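You operate a simulated robot arm through the tools that you are given. There is no shell and no other tool. Be economical: measure what you need, move in short steps, check, and stop when the job is done.

The job below is to be done with a simulated robot arm. You get a single attempt, and the scene is never put back.

TASK
Stop the test enclosure's leaks and prove that a hold loses 0 mbar.
Fine: lock the door, tighten the breather nut, shut the vent, pump into the green, press TEST once, then vent to zero.

The check looks at the end state, three seconds after you hand in, the way a careful person would. Anything else that was tipped, shoved, dropped, spilled or broken makes it a failure.

THE ROBOT
A 6-joint arm with a two-finger parallel gripper on a trunk, on a base that drives. Base frame: it is fixed to the floor where the robot stands at the start and does not move with it; the origin is under the middle of the robot, x ahead of it, y to its left, z up. Lengths are in m, angles in degrees, forces in N, time in s.
With the tool pointing down near the work surface it reaches from about 0.48 to 0.88 m from the robot's upright axis, wherever it stands. Its first joint turns from -115.0 to 115.0 degrees. Places, roughly: black shim [0.7, 0.1, 1]; blue shim [0.7, 0.1, 0.9]; breather nut [0.8, -0.1, 1]; hold display [0.8, -0.6, 0.8]; leak rig [0.6, -0.5, 0.8]; plug (3x3x6 cm) [0.8, -0.2, 1.1]; pressure display [0.8, -0.4, 0.8]; pump knob [0.5, -0.4, 0.9]; relief knob [0.6, -0.6, 0.9]; test door lock [0.7, 0, 0.9]; test key [0.6, -0.4, 0.9]; vent valve [0.4, -0.6, 0.9]; white shim [0.7, 0.1, 0.9]. Payload 4.2 kg.
Tool frame: the origin (TCP) lies between the finger pads and is the grasp point; the fingertips stand 0.023 m ahead of it; z points along the fingers, y is the line along which they close. The gripper opens to 0.094 m. The fingers are 0.038 m wide and 0.01 m thick; the gripper's body (0.054 by 0.096 m) begins 0.039 m behind the TCP.
Orientation is that of the tool frame in the base frame, as a unit quaternion [w, x, y, z]. With the fingers straight down and closing along the base's y, the tool's x points along the base's -x, its y along +y and its z along -z.

THE INTERFACE
- The arm moves only by the tool apply_moves. Its argument "deltas" is one flat list of numbers, 7 for each row, row after row: the shift along the tool's x, y, z in units of 400 mm (1.0 is 400 mm), then the turn, a rotation vector about the tool's x, y, z in units of 180 degrees (1.0 is 180 degrees), then the closure in counts, from 0 (fully open) to 255 (shut). In form: [x, y, z, ax, ay, az, fingers, x, y, z, ax, ay, az, fingers, ...]. A call has 1 to 20 rows; each row is the pose to reach, as a shift and turn from the pose commanded when the call began, along the tool's axes at that moment. A call with a number of a shift or a turn outside -1 to 1 is refused whole. A row lasts 0.2 s, in which the tool goes at most 0.05 m and 8.6 degrees; a call with a longer step from one row to the next is refused whole, and so is a gripper value outside its range. A pose out of reach is approached as far as the arm can. The call stops where the force on the tool passes 40 N (or 10 N more than at its start, if that is more) or the arm is blocked; 0.2 s more then pass. The fingers move at their own pace (about 0.108 m/s each) and stop on an object; they squeeze with about 34 N. The grip force told is the motor's: it shows also when the fingers shut on nothing. Time passes only in rows, and 0.2 s behind the last, so rows that repeat a pose let the fingers close. It gives the time, the measured TCP pose, the force on the tool (base axes), the opening and the grip force at its end, in the units of the frame above (readings bear some noise), with the torque about the TCP (base axes, N m) and any sound that the robot's microphone picked up, and new pictures: "show" is both (left out), scene, wrist or none.
- Cameras (640 x 400 px; columns grow to the right, rows downward): "scene" is now at [0.224, 0.1423, 1.5251]; the picture's right is [-0.58, -0.82, 0.00], its down [-0.41, 0.29, -0.87] and it looks along [0.71, -0.50, -0.50] (base axes); focal length 253 px, centre (320, 200). "wrist" rides on the gripper at [0.086, 0.016, -0.074] in the tool frame; the picture's right is [-0.18, 0.98, 0.00], its down [-0.58, -0.11, -0.81] and it looks along [-0.79, -0.15, 0.59] (tool axes); focal length 243 px, centre (320, 200).
- slide_trunk(by): slides the trunk up (or, below 0, down) by that many m; the arm and the scene camera ride with it, the base frame stays. It gives what a move gives, with no picture.
- roll_base(legs): drives the robot by 1 to 6 legs, each [ahead, turn to the left] in m and degrees, along the robot's own axes; the way and the turn of a leg run together, so that a leg with both is an arc; at most 1.5 m and 180 degrees a leg. The arm and the cameras ride along, it lands a little off, and it stops where it bumps. It gives what a move gives, and a new picture of the scene camera.
- aim_head(pan, tilt): turns the head with the scene camera to pan (to the left, within 80 degrees either way) and tilt (down, from -29 to 69), counted from straight ahead of the robot. It gives what a move gives, and a new picture of the scene camera.
- pixel_to_xyz(camera, pixels): for up to 12 pixels [column, row] of the newest picture of that camera ("zoom" is the newest enlarged one), the place [x, y, z] in the base frame of the surface seen there, good to about 0.002 m. It takes no simulated time.
- zoom(camera, box): a new picture of the part [left, top, right, bottom] of that camera's present view, enlarged. It takes no simulated time.
- job_done(): hands the job in; it is judged then, once.

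Keep the steps short. Do not move on a guess: measure, check each grasp and each placing, and mend mistakes. In all there are 80 turns and 260 pictures (those below and enlarged ones count). Leave the gripper open and the arm clear of the work at the hand-in unless told otherwise, and finish with a single line.

The tools are called after "Request:" by a JSON object that holds its "name" and its "arguments". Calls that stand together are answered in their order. apply_moves: Moves the arm, as the interface text tells. Its arguments: {"type":"object","properties":{"deltas":{"type":"array"},"show":{"type":"string","enum":["both","scene","wrist","none"]}},"required":["deltas"]} The other tools are called the same way: slide_trunk (by) slides the trunk up or down; roll_base (legs) drives the base; aim_head (pan, tilt) turns the head that bears the scene camera; pixel_to_xyz (camera, pixels) gives the place of the surface under pixels of a picture; zoom (camera, box) takes an enlarged picture of a part of a camera's view; job_done () hands the job in.

At the start:

```text
clock: 0.0
tool_pos: [0.559, -0.2275, 1.3304]
ee_rot: [0.0, 0.001, 1.0, 0.0]
contact_force: [-0.7, -0.4, -0.1]
ft_torque: [-0.05, 0.01, 0.02]
finger_gap: 0.094
grip_force: 0.1
trunk travel left (down, up): [-0.875, 0.115]
robot x, y, heading: [0.0001, -0.0008, -0.2]
head pan, tilt: [-35.4, 29.9]
```

scene: 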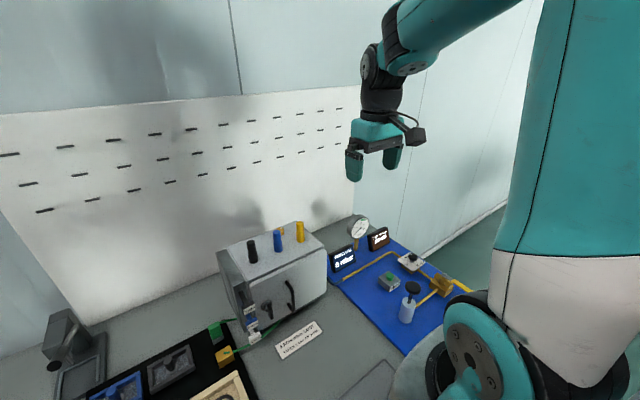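
wrist: 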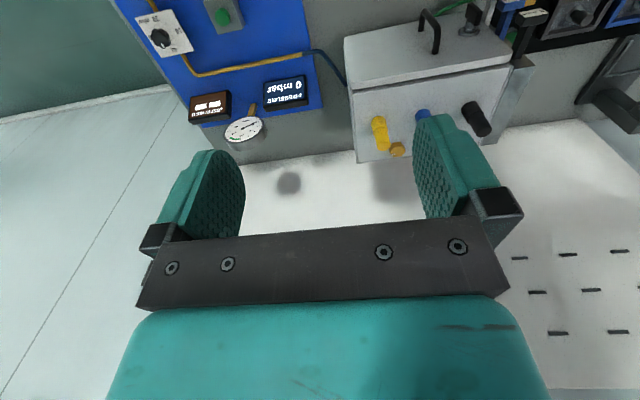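

I see the enclosure at about (275,270) and the blue leak rig at about (400,280). I'll enlarge both before moving anything.

Request:
{"name": "zoom", "arguments": {"camera": "scene", "box": [200, 200, 360, 360]}}

Request:
{"name": "zoom", "arguments": {"camera": "scene", "box": [320, 200, 480, 340]}}

Request:
{"name": "zoom", "arguments": {"camera": "wrist", "box": [320, 0, 640, 170]}}

Request:
{"name": "aim_head", "arguments": {"pan": -35, "tilt": 50}}

```text
2.50 times, centred on (280, 280) of scene
```

zoom: 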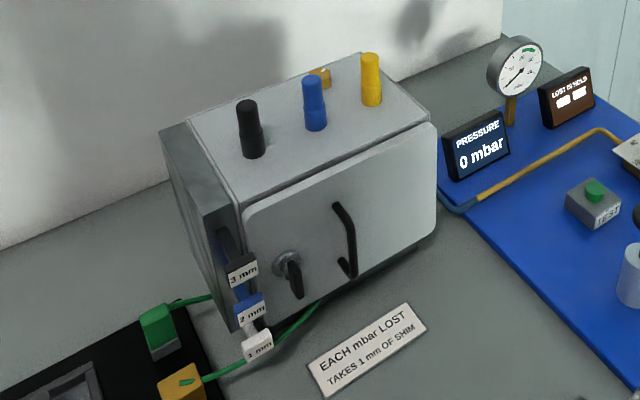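

```text
2.86 times, centred on (400, 270) of scene
```

zoom: 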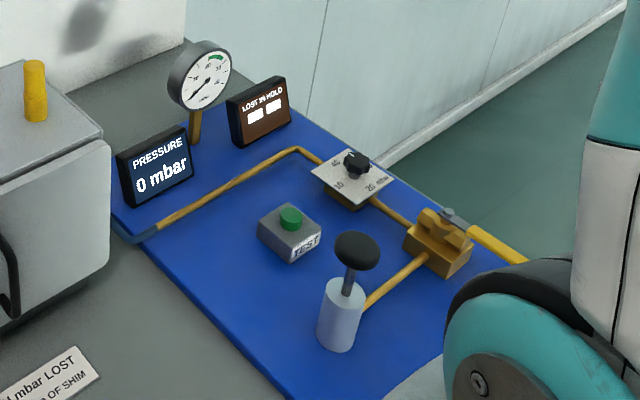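

```text
2.00 times, centred on (480, 85) of wrist
```

zoom: 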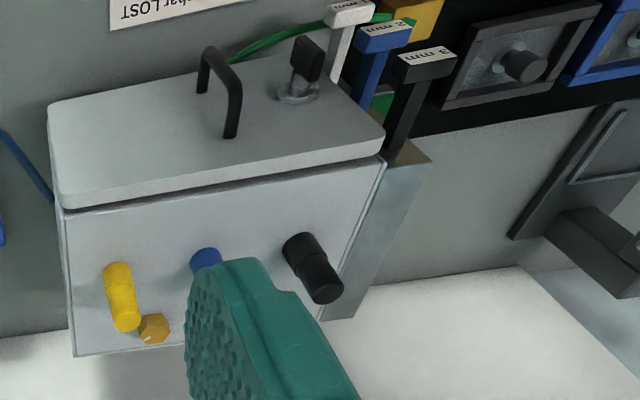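

```text
clock: 0.8
tool_pos: [0.5588, -0.2274, 1.3311]
ee_rot: [0.0, 0.0, 1.0, 0.0]
contact_force: [-0.2, -0.8, -0.6]
ft_torque: [0.02, 0.01, 0.0]
finger_gap: 0.0939
grip_force: 0.1
trunk travel left (down, up): [-0.875, 0.115]
robot x, y, heading: [0.0009, 0.0025, -0.0]
head pan, tilt: [-35.0, 50.0]
```

scene: 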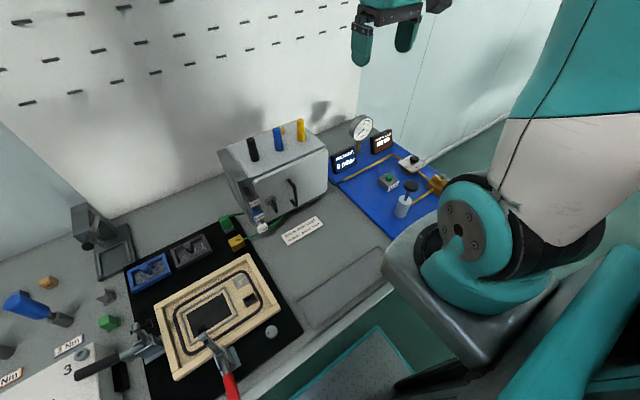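

Now I'll enlarge the enclosure and rig in the new view and measure the main parts.

Request:
{"name": "zoom", "arguments": {"camera": "scene", "box": [210, 110, 340, 250]}}

Request:
{"name": "pixel_to_xyz", "arguments": {"camera": "scene", "pixels": [[253, 139], [278, 131], [301, 122], [257, 214], [258, 204], [262, 228], [268, 203], [295, 193], [219, 150], [262, 178], [327, 152], [302, 230]]}}

Request:
{"name": "zoom", "arguments": {"camera": "scene", "box": [325, 110, 465, 230]}}

Request:
{"name": "pixel_to_xyz", "arguments": {"camera": "zoom", "pixels": [[320, 200]]}}

Request:
{"name": "pixel_to_xyz", "arguments": {"camera": "scene", "pixels": [[388, 177], [410, 186], [403, 205], [411, 160], [440, 183], [362, 128], [344, 160], [381, 142], [433, 178]]}}

```text
2.86 times, centred on (275, 180) of scene
```

zoom: 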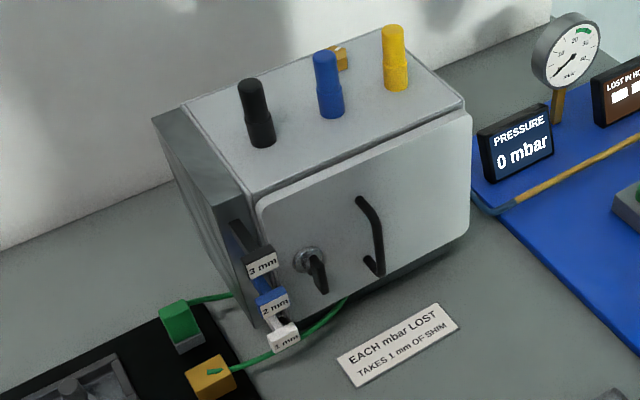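

```text
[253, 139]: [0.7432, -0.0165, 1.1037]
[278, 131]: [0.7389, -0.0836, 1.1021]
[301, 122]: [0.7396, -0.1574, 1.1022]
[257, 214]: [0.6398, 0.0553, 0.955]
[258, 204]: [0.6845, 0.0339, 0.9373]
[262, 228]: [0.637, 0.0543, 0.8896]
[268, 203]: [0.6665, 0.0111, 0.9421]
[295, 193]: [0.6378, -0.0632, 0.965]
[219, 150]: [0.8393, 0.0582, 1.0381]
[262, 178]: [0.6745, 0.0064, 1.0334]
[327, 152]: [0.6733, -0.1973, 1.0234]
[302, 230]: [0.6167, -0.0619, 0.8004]
```

```text
3.33 times, centred on (395, 170) of scene
```

zoom: 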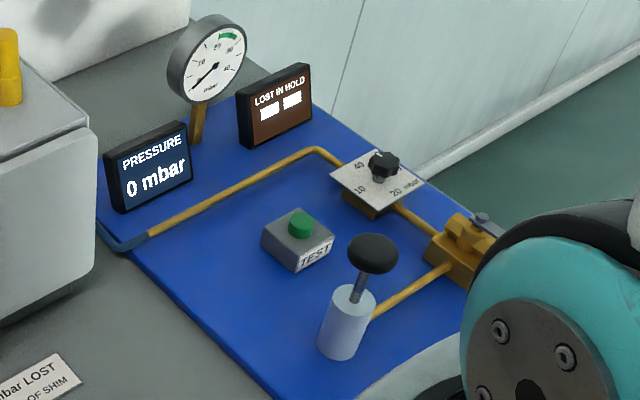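

```text
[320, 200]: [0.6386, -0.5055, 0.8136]
```

```text
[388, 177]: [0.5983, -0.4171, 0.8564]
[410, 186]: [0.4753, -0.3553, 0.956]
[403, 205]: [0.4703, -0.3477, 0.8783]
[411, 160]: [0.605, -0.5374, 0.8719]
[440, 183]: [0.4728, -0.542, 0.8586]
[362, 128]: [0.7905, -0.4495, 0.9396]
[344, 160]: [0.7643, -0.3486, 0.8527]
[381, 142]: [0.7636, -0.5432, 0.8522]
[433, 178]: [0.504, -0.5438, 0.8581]
```

Next I need a close look at the gauge, relief dial, valve, plugs and nut.

Request:
{"name": "zoom", "arguments": {"camera": "scene", "box": [345, 110, 395, 150]}}

Request:
{"name": "zoom", "arguments": {"camera": "scene", "box": [390, 140, 450, 200]}}

Request:
{"name": "zoom", "arguments": {"camera": "scene", "box": [235, 110, 315, 165]}}

Request:
{"name": "zoom", "arguments": {"camera": "scene", "box": [235, 180, 315, 240]}}

Request:
{"name": "zoom", "arguments": {"camera": "wrist", "box": [100, 0, 320, 150]}}

Request:
{"name": "pixel_to_xyz", "arguments": {"camera": "wrist", "pixels": [[380, 120], [383, 140], [397, 149], [381, 152], [425, 113], [470, 107], [485, 130], [468, 20], [435, 25], [470, 0]]}}

```text
10.00 times, centred on (370, 130) of scene
```

zoom: 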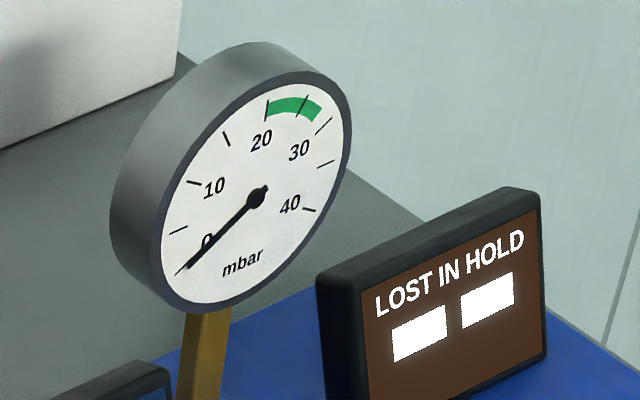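

```text
6.67 times, centred on (420, 170) of scene
```

zoom: 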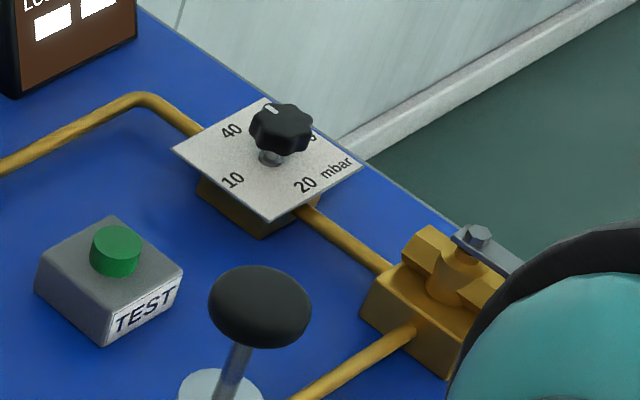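

```text
7.27 times, centred on (275, 138) of scene
```

zoom: 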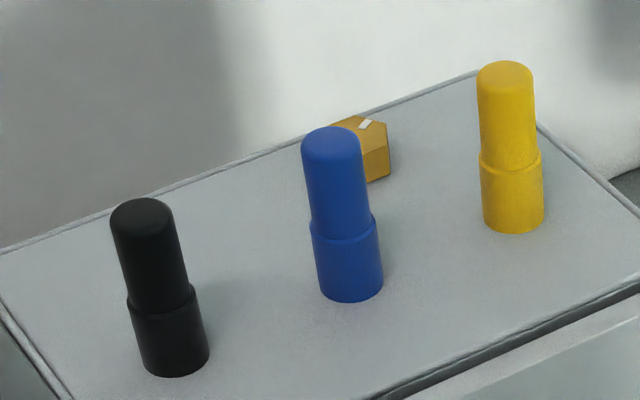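

```text
6.67 times, centred on (275, 210) of scene
```

zoom: 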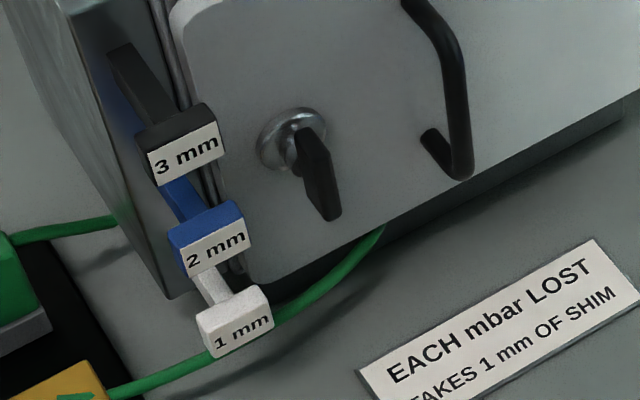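

```text
2.67 times, centred on (210, 75) of wrist
```

zoom: 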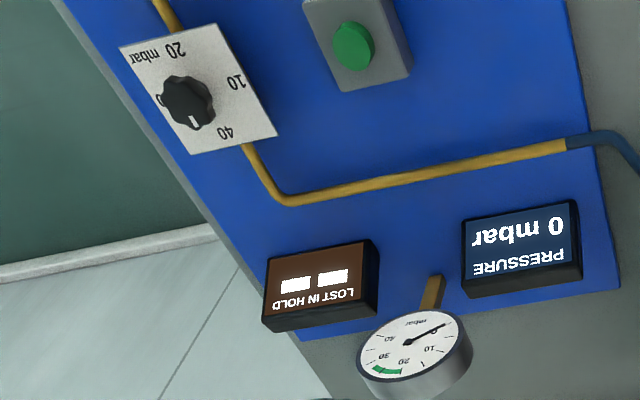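

```text
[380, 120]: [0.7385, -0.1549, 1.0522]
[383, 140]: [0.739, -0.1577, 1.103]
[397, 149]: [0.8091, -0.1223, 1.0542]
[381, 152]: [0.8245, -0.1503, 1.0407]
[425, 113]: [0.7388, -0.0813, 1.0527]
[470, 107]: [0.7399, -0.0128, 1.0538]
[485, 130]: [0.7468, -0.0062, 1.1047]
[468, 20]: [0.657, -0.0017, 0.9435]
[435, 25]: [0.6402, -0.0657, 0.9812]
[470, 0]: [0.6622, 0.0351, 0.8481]
```

The gauge's green band is about 20–28 mbar, and the three shims (3, 2 and 1 mm) stick out of a left-side pocket. Next I'll bring the wrist camera closer to the breather nut at about [0.82,-0.12,1.05], staying well above the plugs.

Request:
{"name": "apply_moves", "arguments": {"deltas": [-0.05, 0.054, 0.04, 0, 0, 0, 0, -0.1, 0.108, 0.08, 0, 0, 0, 0, -0.15, 0.162, 0.12, 0, 0, 0, 0, -0.2, 0.216, 0.16, 0, 0, 0, 0, -0.25, 0.269, 0.2, 0, 0, 0, 0, -0.25, 0.269, 0.2, 0, 0, 0, 0]}}

Request:
{"name": "zoom", "arguments": {"camera": "wrist", "box": [220, 50, 460, 200]}}

```text
clock: 2.2
tool_pos: [0.6568, -0.1196, 1.2498]
ee_rot: [0.0, 0.0, 1.0, 0.0]
contact_force: [-0.2, 0.4, 0.4]
ft_torque: [-0.01, 0.02, 0.04]
finger_gap: 0.0941
grip_force: 0.0
trunk travel left (down, up): [-0.875, 0.115]
robot x, y, heading: [-0.0011, -0.0002, 0.1]
head pan, tilt: [-35.0, 50.0]
```

scene: 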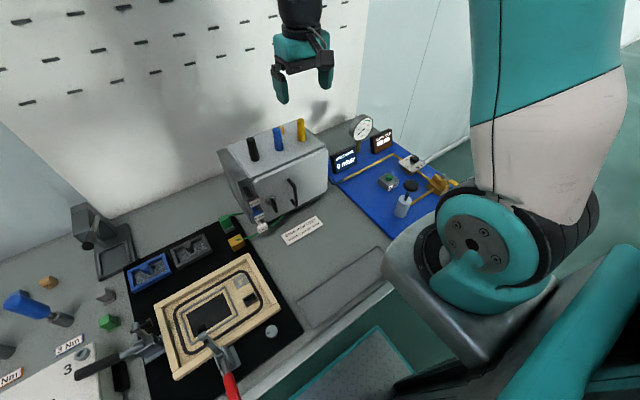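
wrist: 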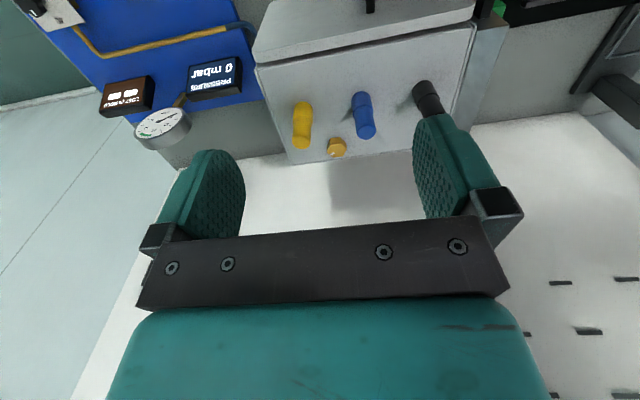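

```text
2.67 times, centred on (340, 125) of wrist
```

zoom: 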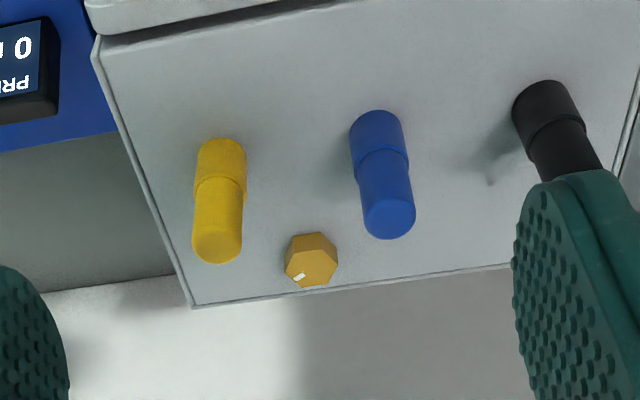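

The nut lies at zoom (312,258), with the plugs nearby as obstacles. I'll measure the nut, the plugs, the box edge and the wall.

Request:
{"name": "pixel_to_xyz", "arguments": {"camera": "zoom", "pixels": [[312, 248], [300, 276], [288, 262], [335, 254], [312, 283], [318, 235], [215, 245], [390, 218], [222, 145], [375, 115], [350, 280], [350, 340]]}}

Request:
{"name": "zoom", "arguments": {"camera": "wrist", "box": [310, 125, 370, 165]}}

Request:
{"name": "aim_head", "arguments": {"pan": 10, "tilt": 45}}

```text
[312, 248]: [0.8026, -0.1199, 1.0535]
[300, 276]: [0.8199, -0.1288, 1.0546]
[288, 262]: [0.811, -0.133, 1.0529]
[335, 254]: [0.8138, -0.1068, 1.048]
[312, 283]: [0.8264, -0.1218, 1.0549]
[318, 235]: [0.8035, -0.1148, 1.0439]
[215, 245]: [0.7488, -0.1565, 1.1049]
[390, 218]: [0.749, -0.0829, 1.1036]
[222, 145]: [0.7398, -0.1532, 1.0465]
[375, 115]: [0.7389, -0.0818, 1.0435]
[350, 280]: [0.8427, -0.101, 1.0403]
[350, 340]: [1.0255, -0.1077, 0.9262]
```

```text
10.00 times, centred on (340, 145) of wrist
```

zoom: 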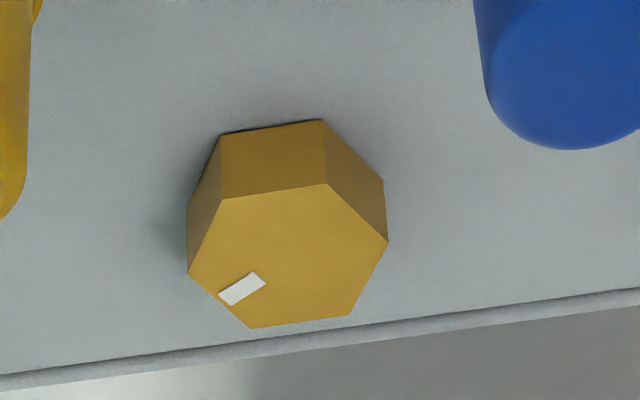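

```text
clock: 3.4
tool_pos: [0.6572, -0.118, 1.2498]
ee_rot: [0.0, 0.0, 1.0, 0.0]
contact_force: [0.4, -0.6, 0.0]
ft_torque: [0.03, 0.01, 0.03]
finger_gap: 0.0938
grip_force: 0.0
trunk travel left (down, up): [-0.875, 0.115]
robot x, y, heading: [0.0016, 0.0004, 0.0]
head pan, tilt: [10.0, 45.0]
```

scene: 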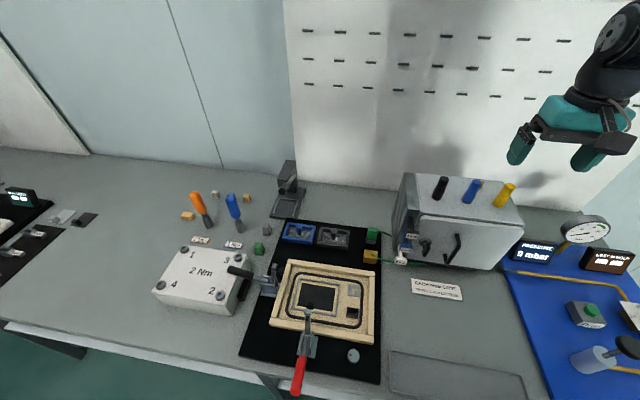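

The bench to the left holds other equipment, so I'll leave it alone. Next I'll look straight at the door lock and the shims.

Request:
{"name": "aim_head", "arguments": {"pan": -15, "tilt": 45}}

Request:
{"name": "zoom", "arguments": {"camera": "scene", "box": [270, 165, 370, 235]}}

Request:
{"name": "zoom", "arguments": {"camera": "wrist", "box": [420, 0, 520, 60]}}

```text
clock: 4.2
tool_pos: [0.6567, -0.1188, 1.2503]
ee_rot: [0.001, 0.0, 1.0, 0.0]
contact_force: [-0.6, -0.3, 0.5]
ft_torque: [0.0, -0.01, -0.04]
finger_gap: 0.0941
grip_force: 0.0
trunk travel left (down, up): [-0.875, 0.115]
robot x, y, heading: [-0.002, -0.0005, -0.1]
head pan, tilt: [-15.0, 45.0]
```

scene: 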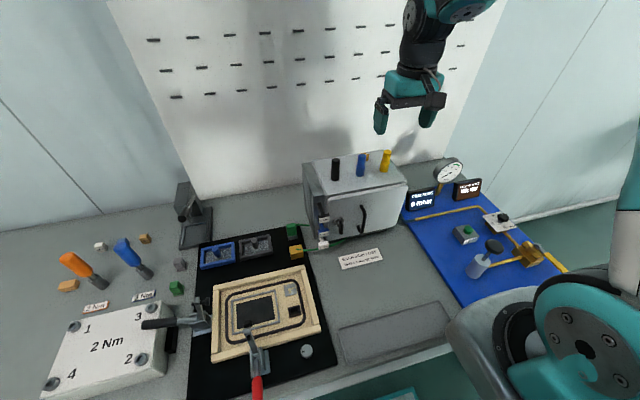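

```text
5.71 times, centred on (320, 200) of scene
```

zoom: 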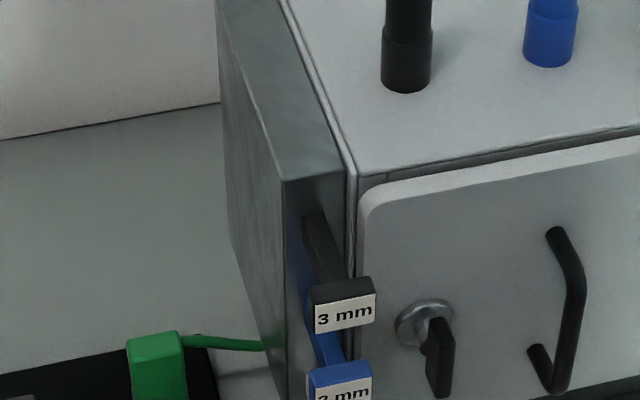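

```text
6.40 times, centred on (470, 30) of wrist
```

zoom: 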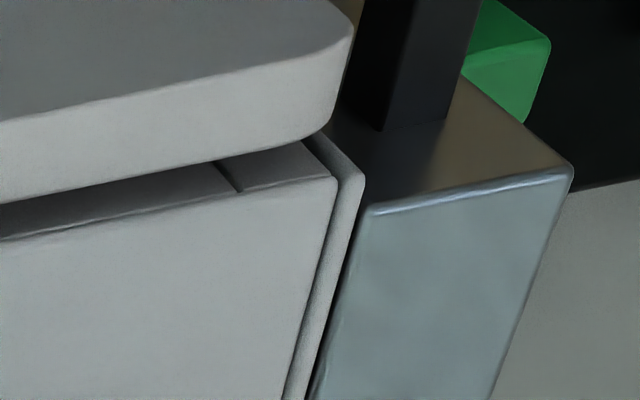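

The lock lever hangs vertically at zoom (440,350). I'll measure it, the shim tabs and the door edges.

Request:
{"name": "zoom", "arguments": {"camera": "scene", "box": [310, 190, 370, 255]}}

Request:
{"name": "pixel_to_xyz", "arguments": {"camera": "scene", "pixels": [[336, 222], [341, 222], [347, 222], [345, 221], [347, 234], [350, 250], [363, 219]]}}

Request:
{"name": "pixel_to_xyz", "arguments": {"camera": "zoom", "pixels": [[320, 200]]}}

```text
6.15 times, centred on (340, 222) of scene
```

zoom: 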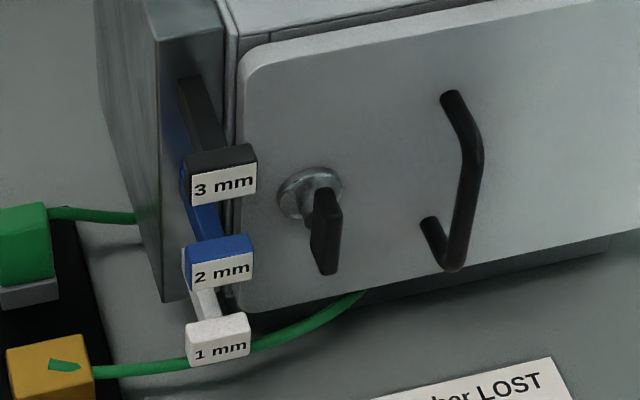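

```text
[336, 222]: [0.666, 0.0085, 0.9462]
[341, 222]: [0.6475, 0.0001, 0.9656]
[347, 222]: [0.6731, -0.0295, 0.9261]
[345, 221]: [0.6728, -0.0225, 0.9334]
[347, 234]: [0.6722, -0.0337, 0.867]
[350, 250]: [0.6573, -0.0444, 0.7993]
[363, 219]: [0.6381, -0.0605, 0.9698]
```

```text
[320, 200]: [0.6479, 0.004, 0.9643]
```

Request:
{"name": "pixel_to_xyz", "arguments": {"camera": "zoom", "pixels": [[328, 180], [318, 200], [322, 230], [322, 265], [335, 265], [338, 215], [285, 205], [310, 178], [225, 170], [250, 165], [225, 255], [220, 330]]}}

Request:
{"name": "pixel_to_xyz", "arguments": {"camera": "zoom", "pixels": [[270, 100], [270, 260], [580, 60], [580, 210], [450, 170], [235, 15], [300, 35], [430, 225], [460, 100], [190, 85], [205, 110], [230, 215]]}}

```text
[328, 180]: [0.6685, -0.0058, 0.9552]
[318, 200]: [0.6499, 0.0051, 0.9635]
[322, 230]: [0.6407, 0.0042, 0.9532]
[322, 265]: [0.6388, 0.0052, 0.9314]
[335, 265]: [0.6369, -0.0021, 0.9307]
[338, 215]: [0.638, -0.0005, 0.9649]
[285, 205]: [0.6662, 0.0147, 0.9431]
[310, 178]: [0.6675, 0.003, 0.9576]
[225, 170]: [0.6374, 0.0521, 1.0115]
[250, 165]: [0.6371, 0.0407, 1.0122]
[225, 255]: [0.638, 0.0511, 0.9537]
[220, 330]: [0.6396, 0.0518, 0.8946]
```

```text
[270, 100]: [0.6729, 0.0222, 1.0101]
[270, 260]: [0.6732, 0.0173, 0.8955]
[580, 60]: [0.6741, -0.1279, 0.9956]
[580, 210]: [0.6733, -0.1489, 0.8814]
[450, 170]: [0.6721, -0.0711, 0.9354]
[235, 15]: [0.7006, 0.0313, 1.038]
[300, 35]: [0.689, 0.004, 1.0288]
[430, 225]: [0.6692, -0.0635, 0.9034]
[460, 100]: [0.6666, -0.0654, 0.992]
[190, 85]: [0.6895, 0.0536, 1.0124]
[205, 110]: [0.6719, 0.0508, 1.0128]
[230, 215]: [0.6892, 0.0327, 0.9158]
```

The lock is a vertical paddle centred near [0.652, 0.001, 0.945], and the nut is centred near [0.815,-0.121]. I'll do the nut first. I'll go above it with the tool yawed 90°, so the camera stays clear of the plugs and the fingers close along x on its flats.

Request:
{"name": "apply_moves", "arguments": {"deltas": [-0.033, 0, 0.019, 0, 0, 0.0417, 0, -0.066, 0, 0.038, 0, 0, 0.0833, 60, -0.099, 0, 0.056, 0, 0, 0.125, 100, -0.132, 0, 0.075, 0, 0, 0.1667, 130, -0.165, 0, 0.094, 0, 0, 0.2083, 130, -0.198, 0, 0.113, 0, 0, 0.25, 130, -0.23, 0, 0.131, 0, 0, 0.2917, 130, -0.263, 0, 0.15, 0, 0, 0.3333, 130, -0.296, 0, 0.169, 0, 0, 0.375, 130, -0.329, -0.003, 0.188, 0, 0, 0.4167, 130, -0.362, -0.005, 0.206, 0, 0, 0.4583, 130, -0.395, -0.005, 0.225, 0, 0, 0.5, 130, -0.395, -0.005, 0.225, 0, 0, 0.5, 130]}}

Request:
{"name": "zoom", "arguments": {"camera": "scene", "box": [310, 100, 430, 180]}}

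```text
clock: 7.0
tool_pos: [0.8173, -0.1217, 1.1607]
ee_rot: [0.0, 0.707, 0.707, 0.0]
contact_force: [-0.2, -0.1, -0.5]
ft_torque: [0.03, 0.02, -0.01]
finger_gap: 0.0462
grip_force: 0.0
trunk travel left (down, up): [-0.875, 0.115]
robot x, y, heading: [0.0005, -0.0001, 0.1]
head pan, tilt: [-15.0, 45.0]
```

scene: 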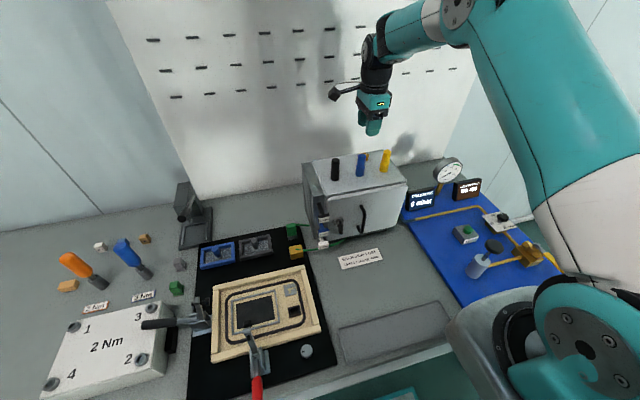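
wrist: 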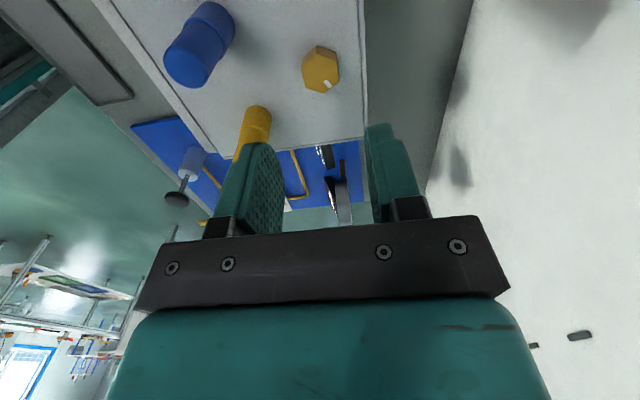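

```text
5.00 times, centred on (370, 140) of scene
```

zoom: 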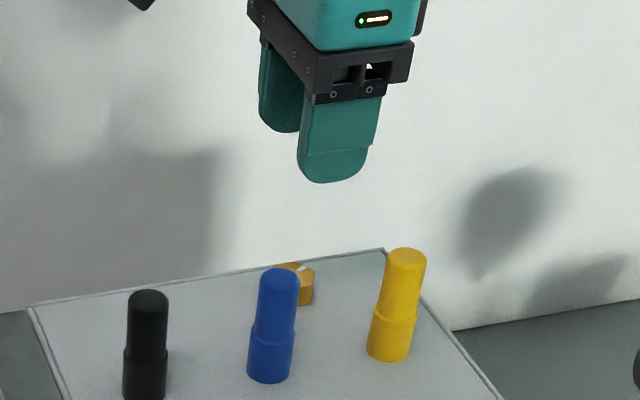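

I'm above the nut now, so I'll refine its centre and its flats from the wrist view.

Request:
{"name": "zoom", "arguments": {"camera": "wrist", "box": [290, 40, 350, 100]}}

Request:
{"name": "pixel_to_xyz", "arguments": {"camera": "wrist", "pixels": [[305, 80], [322, 71], [338, 82], [313, 64], [331, 66], [321, 92]]}}

```text
6.67 times, centred on (320, 70) of wrist
```

zoom: 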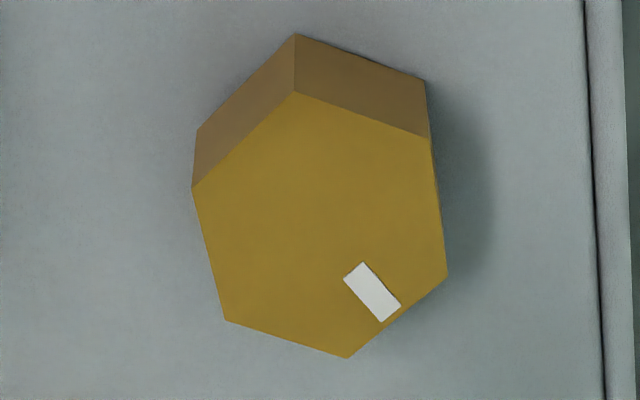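

```text
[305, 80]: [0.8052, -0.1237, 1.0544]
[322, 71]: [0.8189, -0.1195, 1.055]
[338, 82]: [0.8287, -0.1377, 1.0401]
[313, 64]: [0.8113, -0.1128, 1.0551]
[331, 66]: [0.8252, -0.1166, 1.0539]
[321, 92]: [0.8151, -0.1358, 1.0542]
```

Request:
{"name": "pixel_to_xyz", "arguments": {"camera": "zoom", "pixels": [[296, 97], [425, 142], [442, 274], [347, 351], [228, 316], [197, 190], [320, 222]]}}

```text
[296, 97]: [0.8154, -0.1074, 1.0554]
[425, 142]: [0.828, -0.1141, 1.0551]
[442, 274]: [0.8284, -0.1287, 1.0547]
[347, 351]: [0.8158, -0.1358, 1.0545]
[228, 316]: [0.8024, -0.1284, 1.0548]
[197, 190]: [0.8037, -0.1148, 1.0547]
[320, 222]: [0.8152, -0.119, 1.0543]
```

The nut's centre is (0.8156, -0.1216) with its flats facing ±x, which matches the grip. I'll descend to TCP z of about 1.069, keeping the gripper body above the plug tops at 1.105, and then close.

Request:
{"name": "apply_moves", "arguments": {"deltas": [0, 0, 0.06, 0, 0, 0, 130, 0, 0, 0.12, 0, 0, 0, 130, 0, 0, 0.18, 0, 0, 0, 130, 0, 0, 0.229, 0, 0, 0, 130, 0, 0, 0.229, 0, 0, 0, 130, 0, 0, 0.229, 0, 0, 0, 255, 0, 0, 0.229, 0, 0, 0, 255, 0, 0, 0.229, 0, 0, 0, 255]}}

Request:
{"name": "zoom", "arguments": {"camera": "scene", "box": [310, 100, 430, 180]}}

```text
clock: 8.8
tool_pos: [0.817, -0.1209, 1.0698]
ee_rot: [-0.001, 0.707, 0.708, 0.0]
contact_force: [-10.8, 1.0, -1.1]
ft_torque: [0.1, 0.34, 0.0]
finger_gap: 0.0259
grip_force: 45.3
trunk travel left (down, up): [-0.875, 0.115]
robot x, y, heading: [-0.0004, 0.001, -0.1]
head pan, tilt: [-15.0, 45.0]
```

scene: 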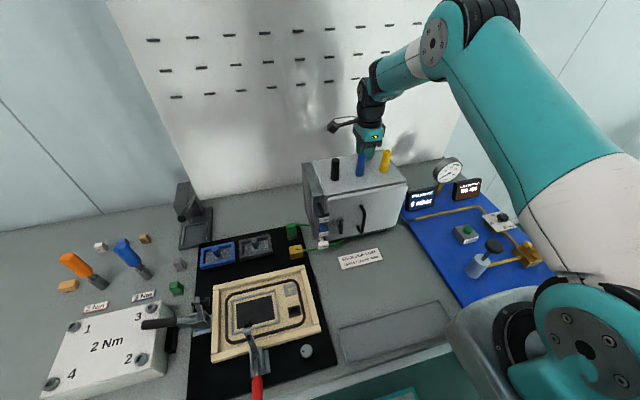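
wrist: 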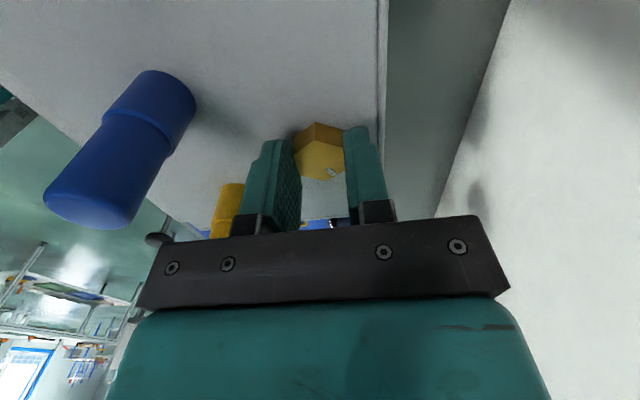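

```text
5.00 times, centred on (370, 140) of scene
```

zoom: 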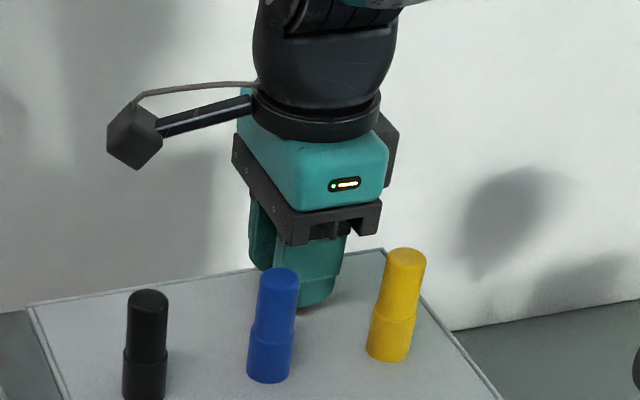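

The nut is gripped (gap 25.9 mm) with about 11 N of side load from a 1.4 mm offset. I'll take that out and turn clockwise (+z) in small steps up to 60°, watching the torque.

Request:
{"name": "apply_moves", "arguments": {"deltas": [0, -0.0035, 0, 0, 0, 0, 255, 0, -0.0035, 0, 0, 0, 0.0417, 255, 0, -0.0035, 0, 0, 0, 0.0833, 255, 0, -0.0035, 0, 0, 0, 0.125, 255, 0, -0.0035, 0, 0, 0, 0.1667, 255], "show": "wrist"}}

```text
clock: 10.0
tool_pos: [0.8172, -0.123, 1.0703]
ee_rot: [0.001, 0.866, 0.499, 0.002]
contact_force: [7.7, -0.2, 5.7]
ft_torque: [-1.06, 0.55, 0.01]
finger_gap: 0.0255
grip_force: 45.1
trunk travel left (down, up): [-0.875, 0.115]
robot x, y, heading: [0.0003, 0.0022, 0.0]
head pan, tilt: [-15.0, 45.0]
```

wrist: 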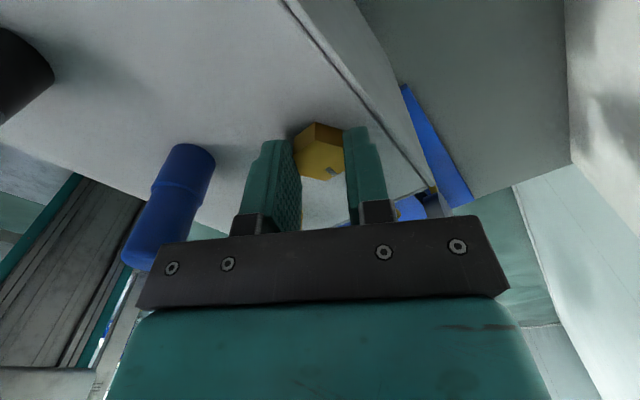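

The nut turned 30° clockwise with the grip and almost no torque. I'll carry on.

Request:
{"name": "apply_moves", "arguments": {"deltas": [0, 0, 0, 0, 0, 0.0417, 255, 0, 0, 0, 0, 0, 0.0833, 255, 0, 0, 0, 0, 0, 0.125, 255, 0, 0, 0, 0, 0, 0.1667, 255, 0, 0, 0, 0, 0, 0.2083, 255, 0, 0, 0, 0, 0, 0.25, 255], "show": "wrist"}}

```text
clock: 11.4
tool_pos: [0.8179, -0.124, 1.0692]
ee_rot: [0.001, 0.992, 0.129, 0.003]
contact_force: [29.2, -9.6, 10.2]
ft_torque: [-0.43, 0.31, 0.04]
finger_gap: 0.026
grip_force: 44.9
trunk travel left (down, up): [-0.875, 0.115]
robot x, y, heading: [0.0055, 0.0004, -0.1]
head pan, tilt: [-15.0, 45.0]
```

wrist: 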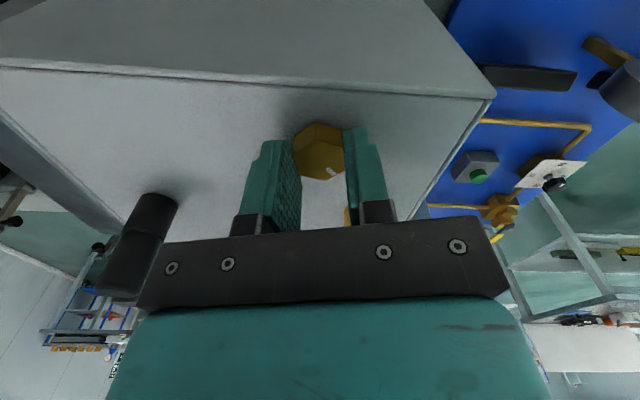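

The nut has turned 75° and still feels nearly free, but a side load is building. I'll release, lift clear and look at the nut.

Request:
{"name": "apply_moves", "arguments": {"deltas": [0, 0, 0, 0, 0, 0, 130, 0, 0, 0, 0, 0, 0, 130, 0, 0, -0.05, 0, 0, 0, 130, 0, 0, -0.12, 0, 0, 0, 130, 0, 0, -0.2, 0, 0, 0, 130, 0, 0, -0.225, 0, 0, 0, 130, 0, 0, -0.225, 0, 0, 0, 130], "show": "wrist"}}

Request:
{"name": "zoom", "arguments": {"camera": "wrist", "box": [280, 40, 360, 100]}}

```text
clock: 13.0
tool_pos: [0.8149, -0.1224, 1.1609]
ee_rot: [0.0, 0.991, 0.131, 0.0]
contact_force: [-0.3, 0.6, -0.9]
ft_torque: [-0.03, -0.03, 0.02]
finger_gap: 0.0461
grip_force: 0.1
trunk travel left (down, up): [-0.875, 0.115]
robot x, y, heading: [0.0026, 0.0008, 0.1]
head pan, tilt: [-15.0, 45.0]
```

wrist: 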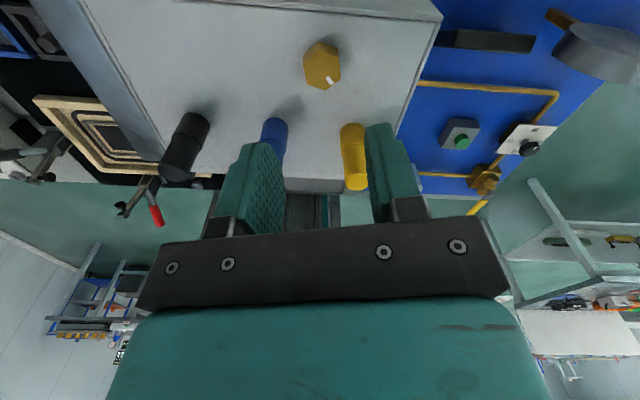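

```text
6.67 times, centred on (320, 70) of wrist
```

zoom: 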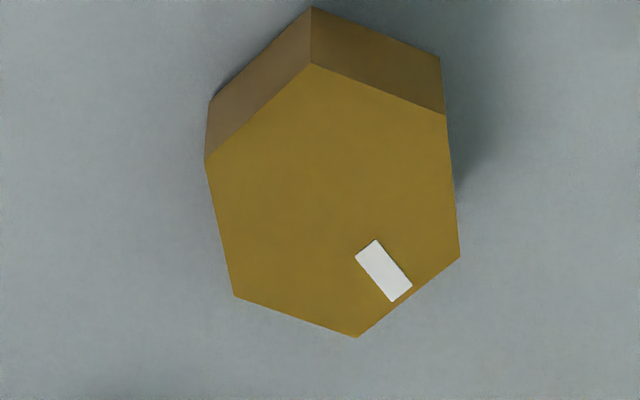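

Request:
{"name": "pixel_to_xyz", "arguments": {"camera": "zoom", "pixels": [[312, 68], [440, 117], [453, 255], [356, 331], [238, 292], [210, 162], [330, 200], [480, 300]]}}

```text
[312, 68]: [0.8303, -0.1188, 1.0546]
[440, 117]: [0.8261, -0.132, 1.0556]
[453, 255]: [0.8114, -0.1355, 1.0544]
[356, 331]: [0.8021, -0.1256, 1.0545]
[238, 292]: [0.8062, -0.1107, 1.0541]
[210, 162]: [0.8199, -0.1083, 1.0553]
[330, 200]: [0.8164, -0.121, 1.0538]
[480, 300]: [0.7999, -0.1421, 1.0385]
```

The nut turned with the grip. I'll turn back 120° in the air, regrip and turn another 120°.

Request:
{"name": "apply_moves", "arguments": {"deltas": [0.0025, 0, 0, 0, 0, -0.0476, 130, 0.0025, 0, 0, 0, 0, -0.0952, 130, 0.0025, 0, 0, 0, 0, -0.1428, 130, 0.0025, 0, 0, 0, 0, -0.1905, 130, 0.0025, 0, 0, 0, 0, -0.2381, 130, 0.0025, 0, 0, 0, 0, -0.2857, 130, 0.0025, 0, 0, 0, 0, -0.3333, 130, 0.0025, 0, 0, 0, 0, -0.3809, 130, 0.0025, 0, 0, 0, 0, -0.4285, 130, 0.0025, 0, 0, 0, 0, -0.4762, 130, 0.0025, 0, 0, 0, 0, -0.5238, 130, 0.0025, 0, 0, 0, 0, -0.5714, 130, 0.0025, 0, 0, 0, 0, -0.619, 130, 0.0025, 0, 0, 0, 0, -0.6667, 130, 0.0025, 0, 0.08, 0, 0, -0.6667, 130, 0.0025, 0, 0.16, 0, 0, -0.6667, 130, 0.0025, 0, 0.23, 0, 0, -0.6667, 130, 0.0025, 0, 0.23, 0, 0, -0.6667, 130, 0.0025, 0, 0.23, 0, 0, -0.6667, 255, 0.0025, 0, 0.23, 0, 0, -0.6667, 255], "show": "wrist"}}

```text
clock: 17.2
tool_pos: [0.815, -0.1228, 1.0672]
ee_rot: [0.0, 0.383, 0.924, 0.0]
contact_force: [-8.2, -6.4, -1.7]
ft_torque: [-0.13, 0.18, -0.01]
finger_gap: 0.0261
grip_force: 44.9
trunk travel left (down, up): [-0.875, 0.115]
robot x, y, heading: [0.0006, 0.0009, 0.2]
head pan, tilt: [-15.0, 45.0]
```

wrist: 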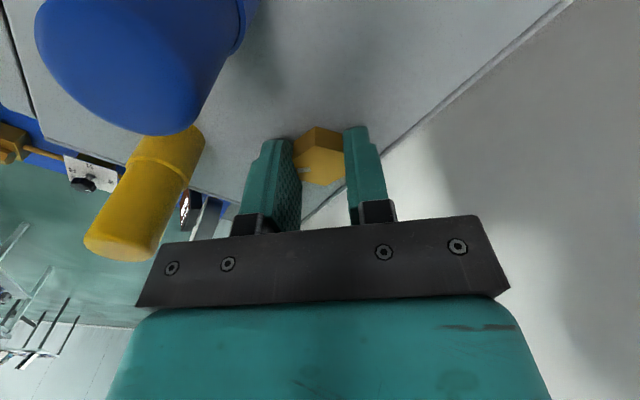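

It's gripped, so I'll now turn 120° clockwise.

Request:
{"name": "apply_moves", "arguments": {"deltas": [0, -0.002, 0, 0, 0, 0.0476, 255, 0, -0.002, 0, 0, 0, 0.0952, 255, 0, -0.002, 0, 0, 0, 0.1428, 255, 0, -0.002, 0, 0, 0, 0.1905, 255, 0, -0.002, 0, 0, 0, 0.2381, 255, 0, -0.002, 0, 0, 0, 0.2857, 255, 0, -0.002, 0, 0, 0, 0.3333, 255, 0, -0.002, 0, 0, 0, 0.3809, 255, 0, -0.002, 0, 0, 0, 0.4285, 255, 0, -0.002, 0, 0, 0, 0.4762, 255, 0, -0.002, 0, 0, 0, 0.5238, 255, 0, -0.002, 0, 0, 0, 0.5714, 255, 0, -0.002, 0, 0, 0, 0.619, 255, 0, -0.002, 0, 0, 0, 0.6667, 255], "show": "wrist"}}

```text
clock: 20.2
tool_pos: [0.8174, -0.1239, 1.0668]
ee_rot: [0.0, 0.992, 0.129, 0.001]
contact_force: [26.1, -7.4, -12.6]
ft_torque: [-0.2, -0.16, 0.02]
finger_gap: 0.0257
grip_force: 45.3
trunk travel left (down, up): [-0.875, 0.115]
robot x, y, heading: [0.0, 0.0008, -0.0]
head pan, tilt: [-15.0, 45.0]
```

wrist: 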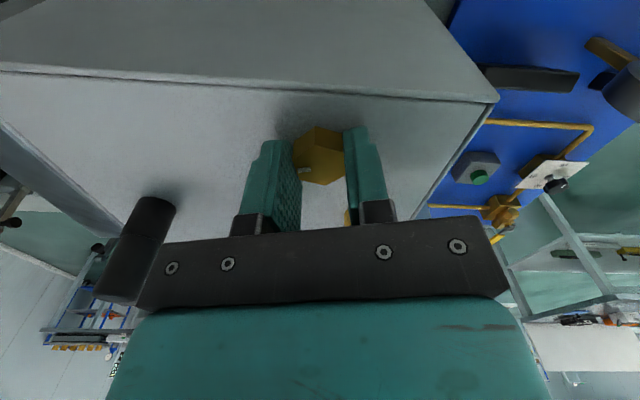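

The nut has turned 195° in total with no stop yet. I'll release, go back 120° and regrip.

Request:
{"name": "apply_moves", "arguments": {"deltas": [0, 0, 0, 0, 0, 0, 130, 0, 0, 0, 0, 0, 0, 130, 0, 0, -0.1, 0, 0, 0, 130, 0, 0, -0.1, 0, 0, -0.0476, 130, 0, 0, -0.1, 0, 0, -0.0952, 130, 0, 0, -0.1, 0, 0, -0.1428, 130, 0, 0, -0.1, 0, 0, -0.1905, 130, 0, 0, -0.1, 0, 0, -0.2381, 130, 0, 0, -0.1, 0, 0, -0.2857, 130, 0, 0, -0.1, 0, 0, -0.3333, 130, 0, 0, -0.1, 0, 0, -0.3809, 130, 0, 0, -0.1, 0, 0, -0.4285, 130, 0, 0, -0.1, 0, 0, -0.4762, 130, 0, 0, -0.1, 0, 0, -0.5238, 130, 0, 0, -0.1, 0, 0, -0.5714, 130, 0, 0, -0.1, 0, 0, -0.619, 130, 0, 0, -0.1, 0, 0, -0.6667, 130, 0.0035, 0, 0, 0, 0, -0.6667, 130, 0.0035, 0, 0, 0, 0, -0.6667, 130, 0.0035, 0, 0, 0, 0, -0.6667, 255], "show": "none"}}

Request:
{"name": "apply_moves", "arguments": {"deltas": [0, 0, 0, 0, 0, 0, 255, 0, 0, 0, 0, 0, 0.0476, 255, 0, 0, 0, 0, 0, 0.0952, 255, 0, 0, 0, 0, 0, 0.1428, 255, 0, 0, 0, 0, 0, 0.1905, 255, 0, 0, 0, 0, 0, 0.2381, 255, 0, 0, 0, 0, 0, 0.2857, 255, 0, 0, 0, 0, 0, 0.3333, 255, 0, 0, 0, 0, 0, 0.3809, 255, 0, 0, 0, 0, 0, 0.4285, 255, 0, 0, 0, 0, 0, 0.4762, 255, 0, 0, 0, 0, 0, 0.5238, 255, 0, 0, 0, 0, 0, 0.5714, 255, 0, 0, 0, 0, 0, 0.619, 255, 0, 0, 0, 0, 0, 0.6667, 255], "show": "wrist"}}

```text
clock: 24.4
tool_pos: [0.8156, -0.1225, 1.0687]
ee_rot: [-0.001, 0.384, 0.924, 0.0]
contact_force: [-7.1, -4.0, 0.7]
ft_torque: [-0.12, 0.15, -0.06]
finger_gap: 0.0258
grip_force: 45.2
trunk travel left (down, up): [-0.875, 0.115]
robot x, y, heading: [-0.0013, -0.0003, -0.1]
head pan, tilt: [-15.0, 45.0]
```

```text
clock: 27.6
tool_pos: [0.8173, -0.1235, 1.067]
ee_rot: [-0.001, 0.992, 0.128, 0.0]
contact_force: [5.0, -7.9, 1.9]
ft_torque: [0.03, 0.03, 0.17]
finger_gap: 0.0284
grip_force: 45.2
trunk travel left (down, up): [-0.875, 0.115]
robot x, y, heading: [-0.0018, -0.0001, -0.2]
head pan, tilt: [-15.0, 45.0]
```

wrist: 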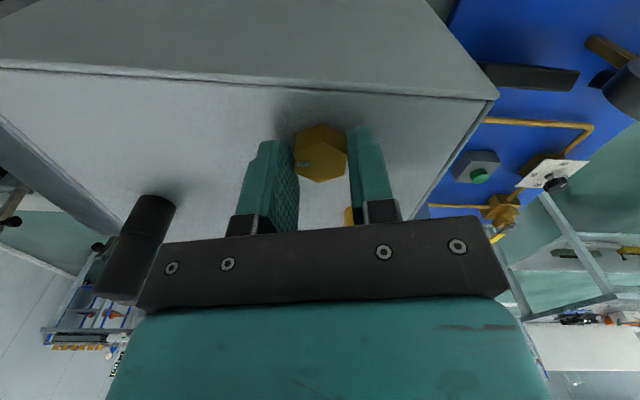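

The gap has widened to 28.4 mm, so the fingers slipped over the corners: the nut reached its stop and is tight. I'll release without turning, lift and check.

Request:
{"name": "apply_moves", "arguments": {"deltas": [0, 0, 0, 0, 0, 0, 130, 0, 0, 0, 0, 0, 0, 130, 0, 0, -0.05, 0, 0, 0, 130, 0, 0, -0.12, 0, 0, 0, 130, 0, 0, -0.2, 0, 0, 0, 130, 0, 0, -0.24, 0, 0, 0, 130, 0, 0, -0.24, 0, 0, 0, 130], "show": "wrist"}}

Request:
{"name": "zoom", "arguments": {"camera": "wrist", "box": [280, 40, 360, 100]}}

```text
clock: 29.2
tool_pos: [0.8194, -0.1233, 1.1641]
ee_rot: [0.0, 0.991, 0.13, 0.0]
contact_force: [-0.2, -0.5, 0.3]
ft_torque: [0.04, -0.02, -0.04]
finger_gap: 0.0462
grip_force: 0.1
trunk travel left (down, up): [-0.875, 0.115]
robot x, y, heading: [0.0011, -0.0008, -0.1]
head pan, tilt: [-15.0, 45.0]
```

wrist: 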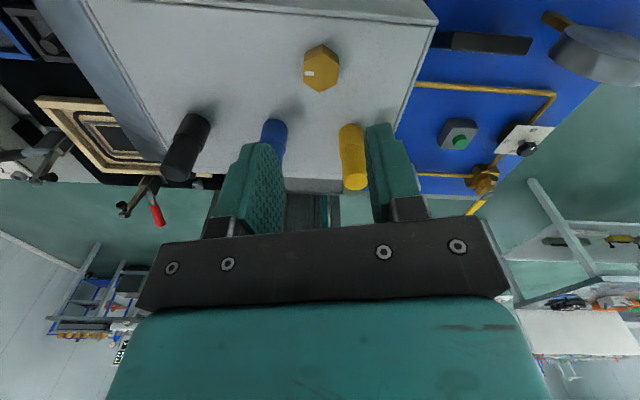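

```text
6.67 times, centred on (320, 70) of wrist
```

zoom: 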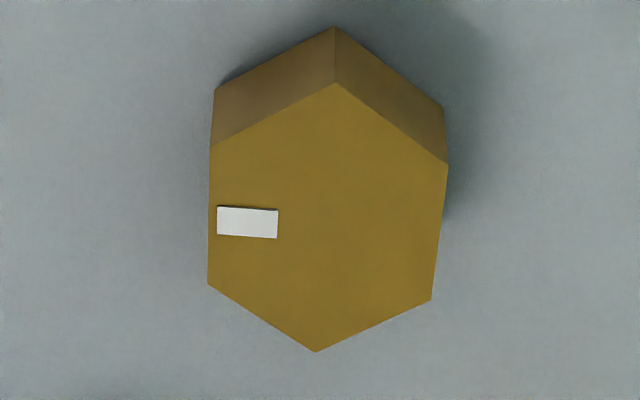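

The nut's mark moved on only about 10° and then the fingers slipped, so the nut is seated on its stop. Next is the door: I'll lift away, square the yaw and back the base up for room to point the tool forward.

Request:
{"name": "apply_moves", "arguments": {"deltas": [-0.02, -0.02, -0.06, 0, 0, 0.0, 0, -0.08, -0.075, -0.12, 0, 0, 0.042, 0, -0.15, -0.15, -0.16, 0, 0, 0.0833, 0, -0.22, -0.22, -0.2, 0, 0, 0.0833, 0, -0.29, -0.28, -0.22, 0, 0, 0.0833, 0, -0.36, -0.34, -0.22, 0, 0, 0.0833, 0, -0.4, -0.39, -0.22, 0, 0, 0.0833, 0, -0.4535, -0.432, -0.22, 0, 0, 0.0833, 0], "show": "none"}}

Request:
{"name": "roll_base", "arguments": {"legs": [[-0.2, 0]]}}

```text
clock: 31.0
tool_pos: [0.6198, -0.1287, 1.2744]
ee_rot: [0.012, 1.0, 0.022, -0.004]
contact_force: [0.2, 0.2, -0.1]
ft_torque: [0.04, 0.02, 0.0]
finger_gap: 0.094
grip_force: 0.1
out of reach, approached as far as the arm can: row 3, 4, 5, 6, 7, 8
trunk travel left (down, up): [-0.875, 0.115]
robot x, y, heading: [0.0006, 0.001, -0.1]
head pan, tilt: [-15.0, 45.0]
```

```text
clock: 32.6
tool_pos: [0.4187, -0.1294, 1.2751]
ee_rot: [0.014, 1.0, 0.023, -0.001]
contact_force: [-0.5, -0.3, 0.4]
ft_torque: [-0.03, -0.01, 0.0]
finger_gap: 0.0941
grip_force: 0.1
trunk travel left (down, up): [-0.875, 0.115]
robot x, y, heading: [-0.1976, 0.0039, 0.4]
head pan, tilt: [-15.0, 45.0]
```

scene: 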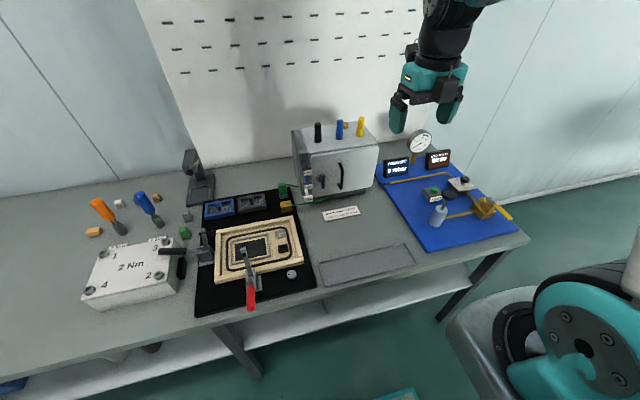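

The wrist is near its limit at yaw 180°, so I'll unwind the yaw to about 0 instead. The grip on the paddle is symmetric either way, and afterwards I'll pitch the tool forward.

Request:
{"name": "apply_moves", "arguments": {"deltas": [0, 0, 0, 0, 0, -0.047, 0, 0, 0, 0, 0, 0, -0.094, 0, 0, 0, 0, 0, 0, -0.141, 0, 0, 0, 0, 0, 0, -0.188, 0, 0, 0, 0, 0, 0, -0.235, 0, 0, 0, 0, 0, 0, -0.282, 0, 0, 0, 0, 0, 0, -0.329, 0, 0, 0, 0, 0, 0, -0.376, 0, 0, 0, 0, 0, 0, -0.423, 0, 0, 0, 0, 0, 0, -0.47, 0, 0, 0, 0, 0, 0, -0.517, 0, 0, 0, 0, 0, 0, -0.564, 0, 0, 0, 0, 0, 0, -0.611, 0, 0, 0, 0, 0, 0, -0.658, 0, 0, 0, 0, 0, 0, -0.705, 0, 0, 0, 0, 0, 0, -0.752, 0, 0, 0, 0, 0, 0, -0.799, 0, 0, 0, 0, 0, 0, -0.846, 0, 0, 0, 0, 0, 0, -0.893, 0, 0, 0, 0, 0, 0, -0.94, 0], "show": "none"}}

```text
clock: 36.8
tool_pos: [0.4185, -0.128, 1.2758]
ee_rot: [-0.001, 0.07, 0.997, -0.013]
contact_force: [0.2, -0.3, 0.2]
ft_torque: [0.01, -0.01, -0.01]
finger_gap: 0.0938
grip_force: 0.2
trunk travel left (down, up): [-0.875, 0.115]
robot x, y, heading: [-0.2028, 0.0033, 0.3]
head pan, tilt: [-15.0, 45.0]
```

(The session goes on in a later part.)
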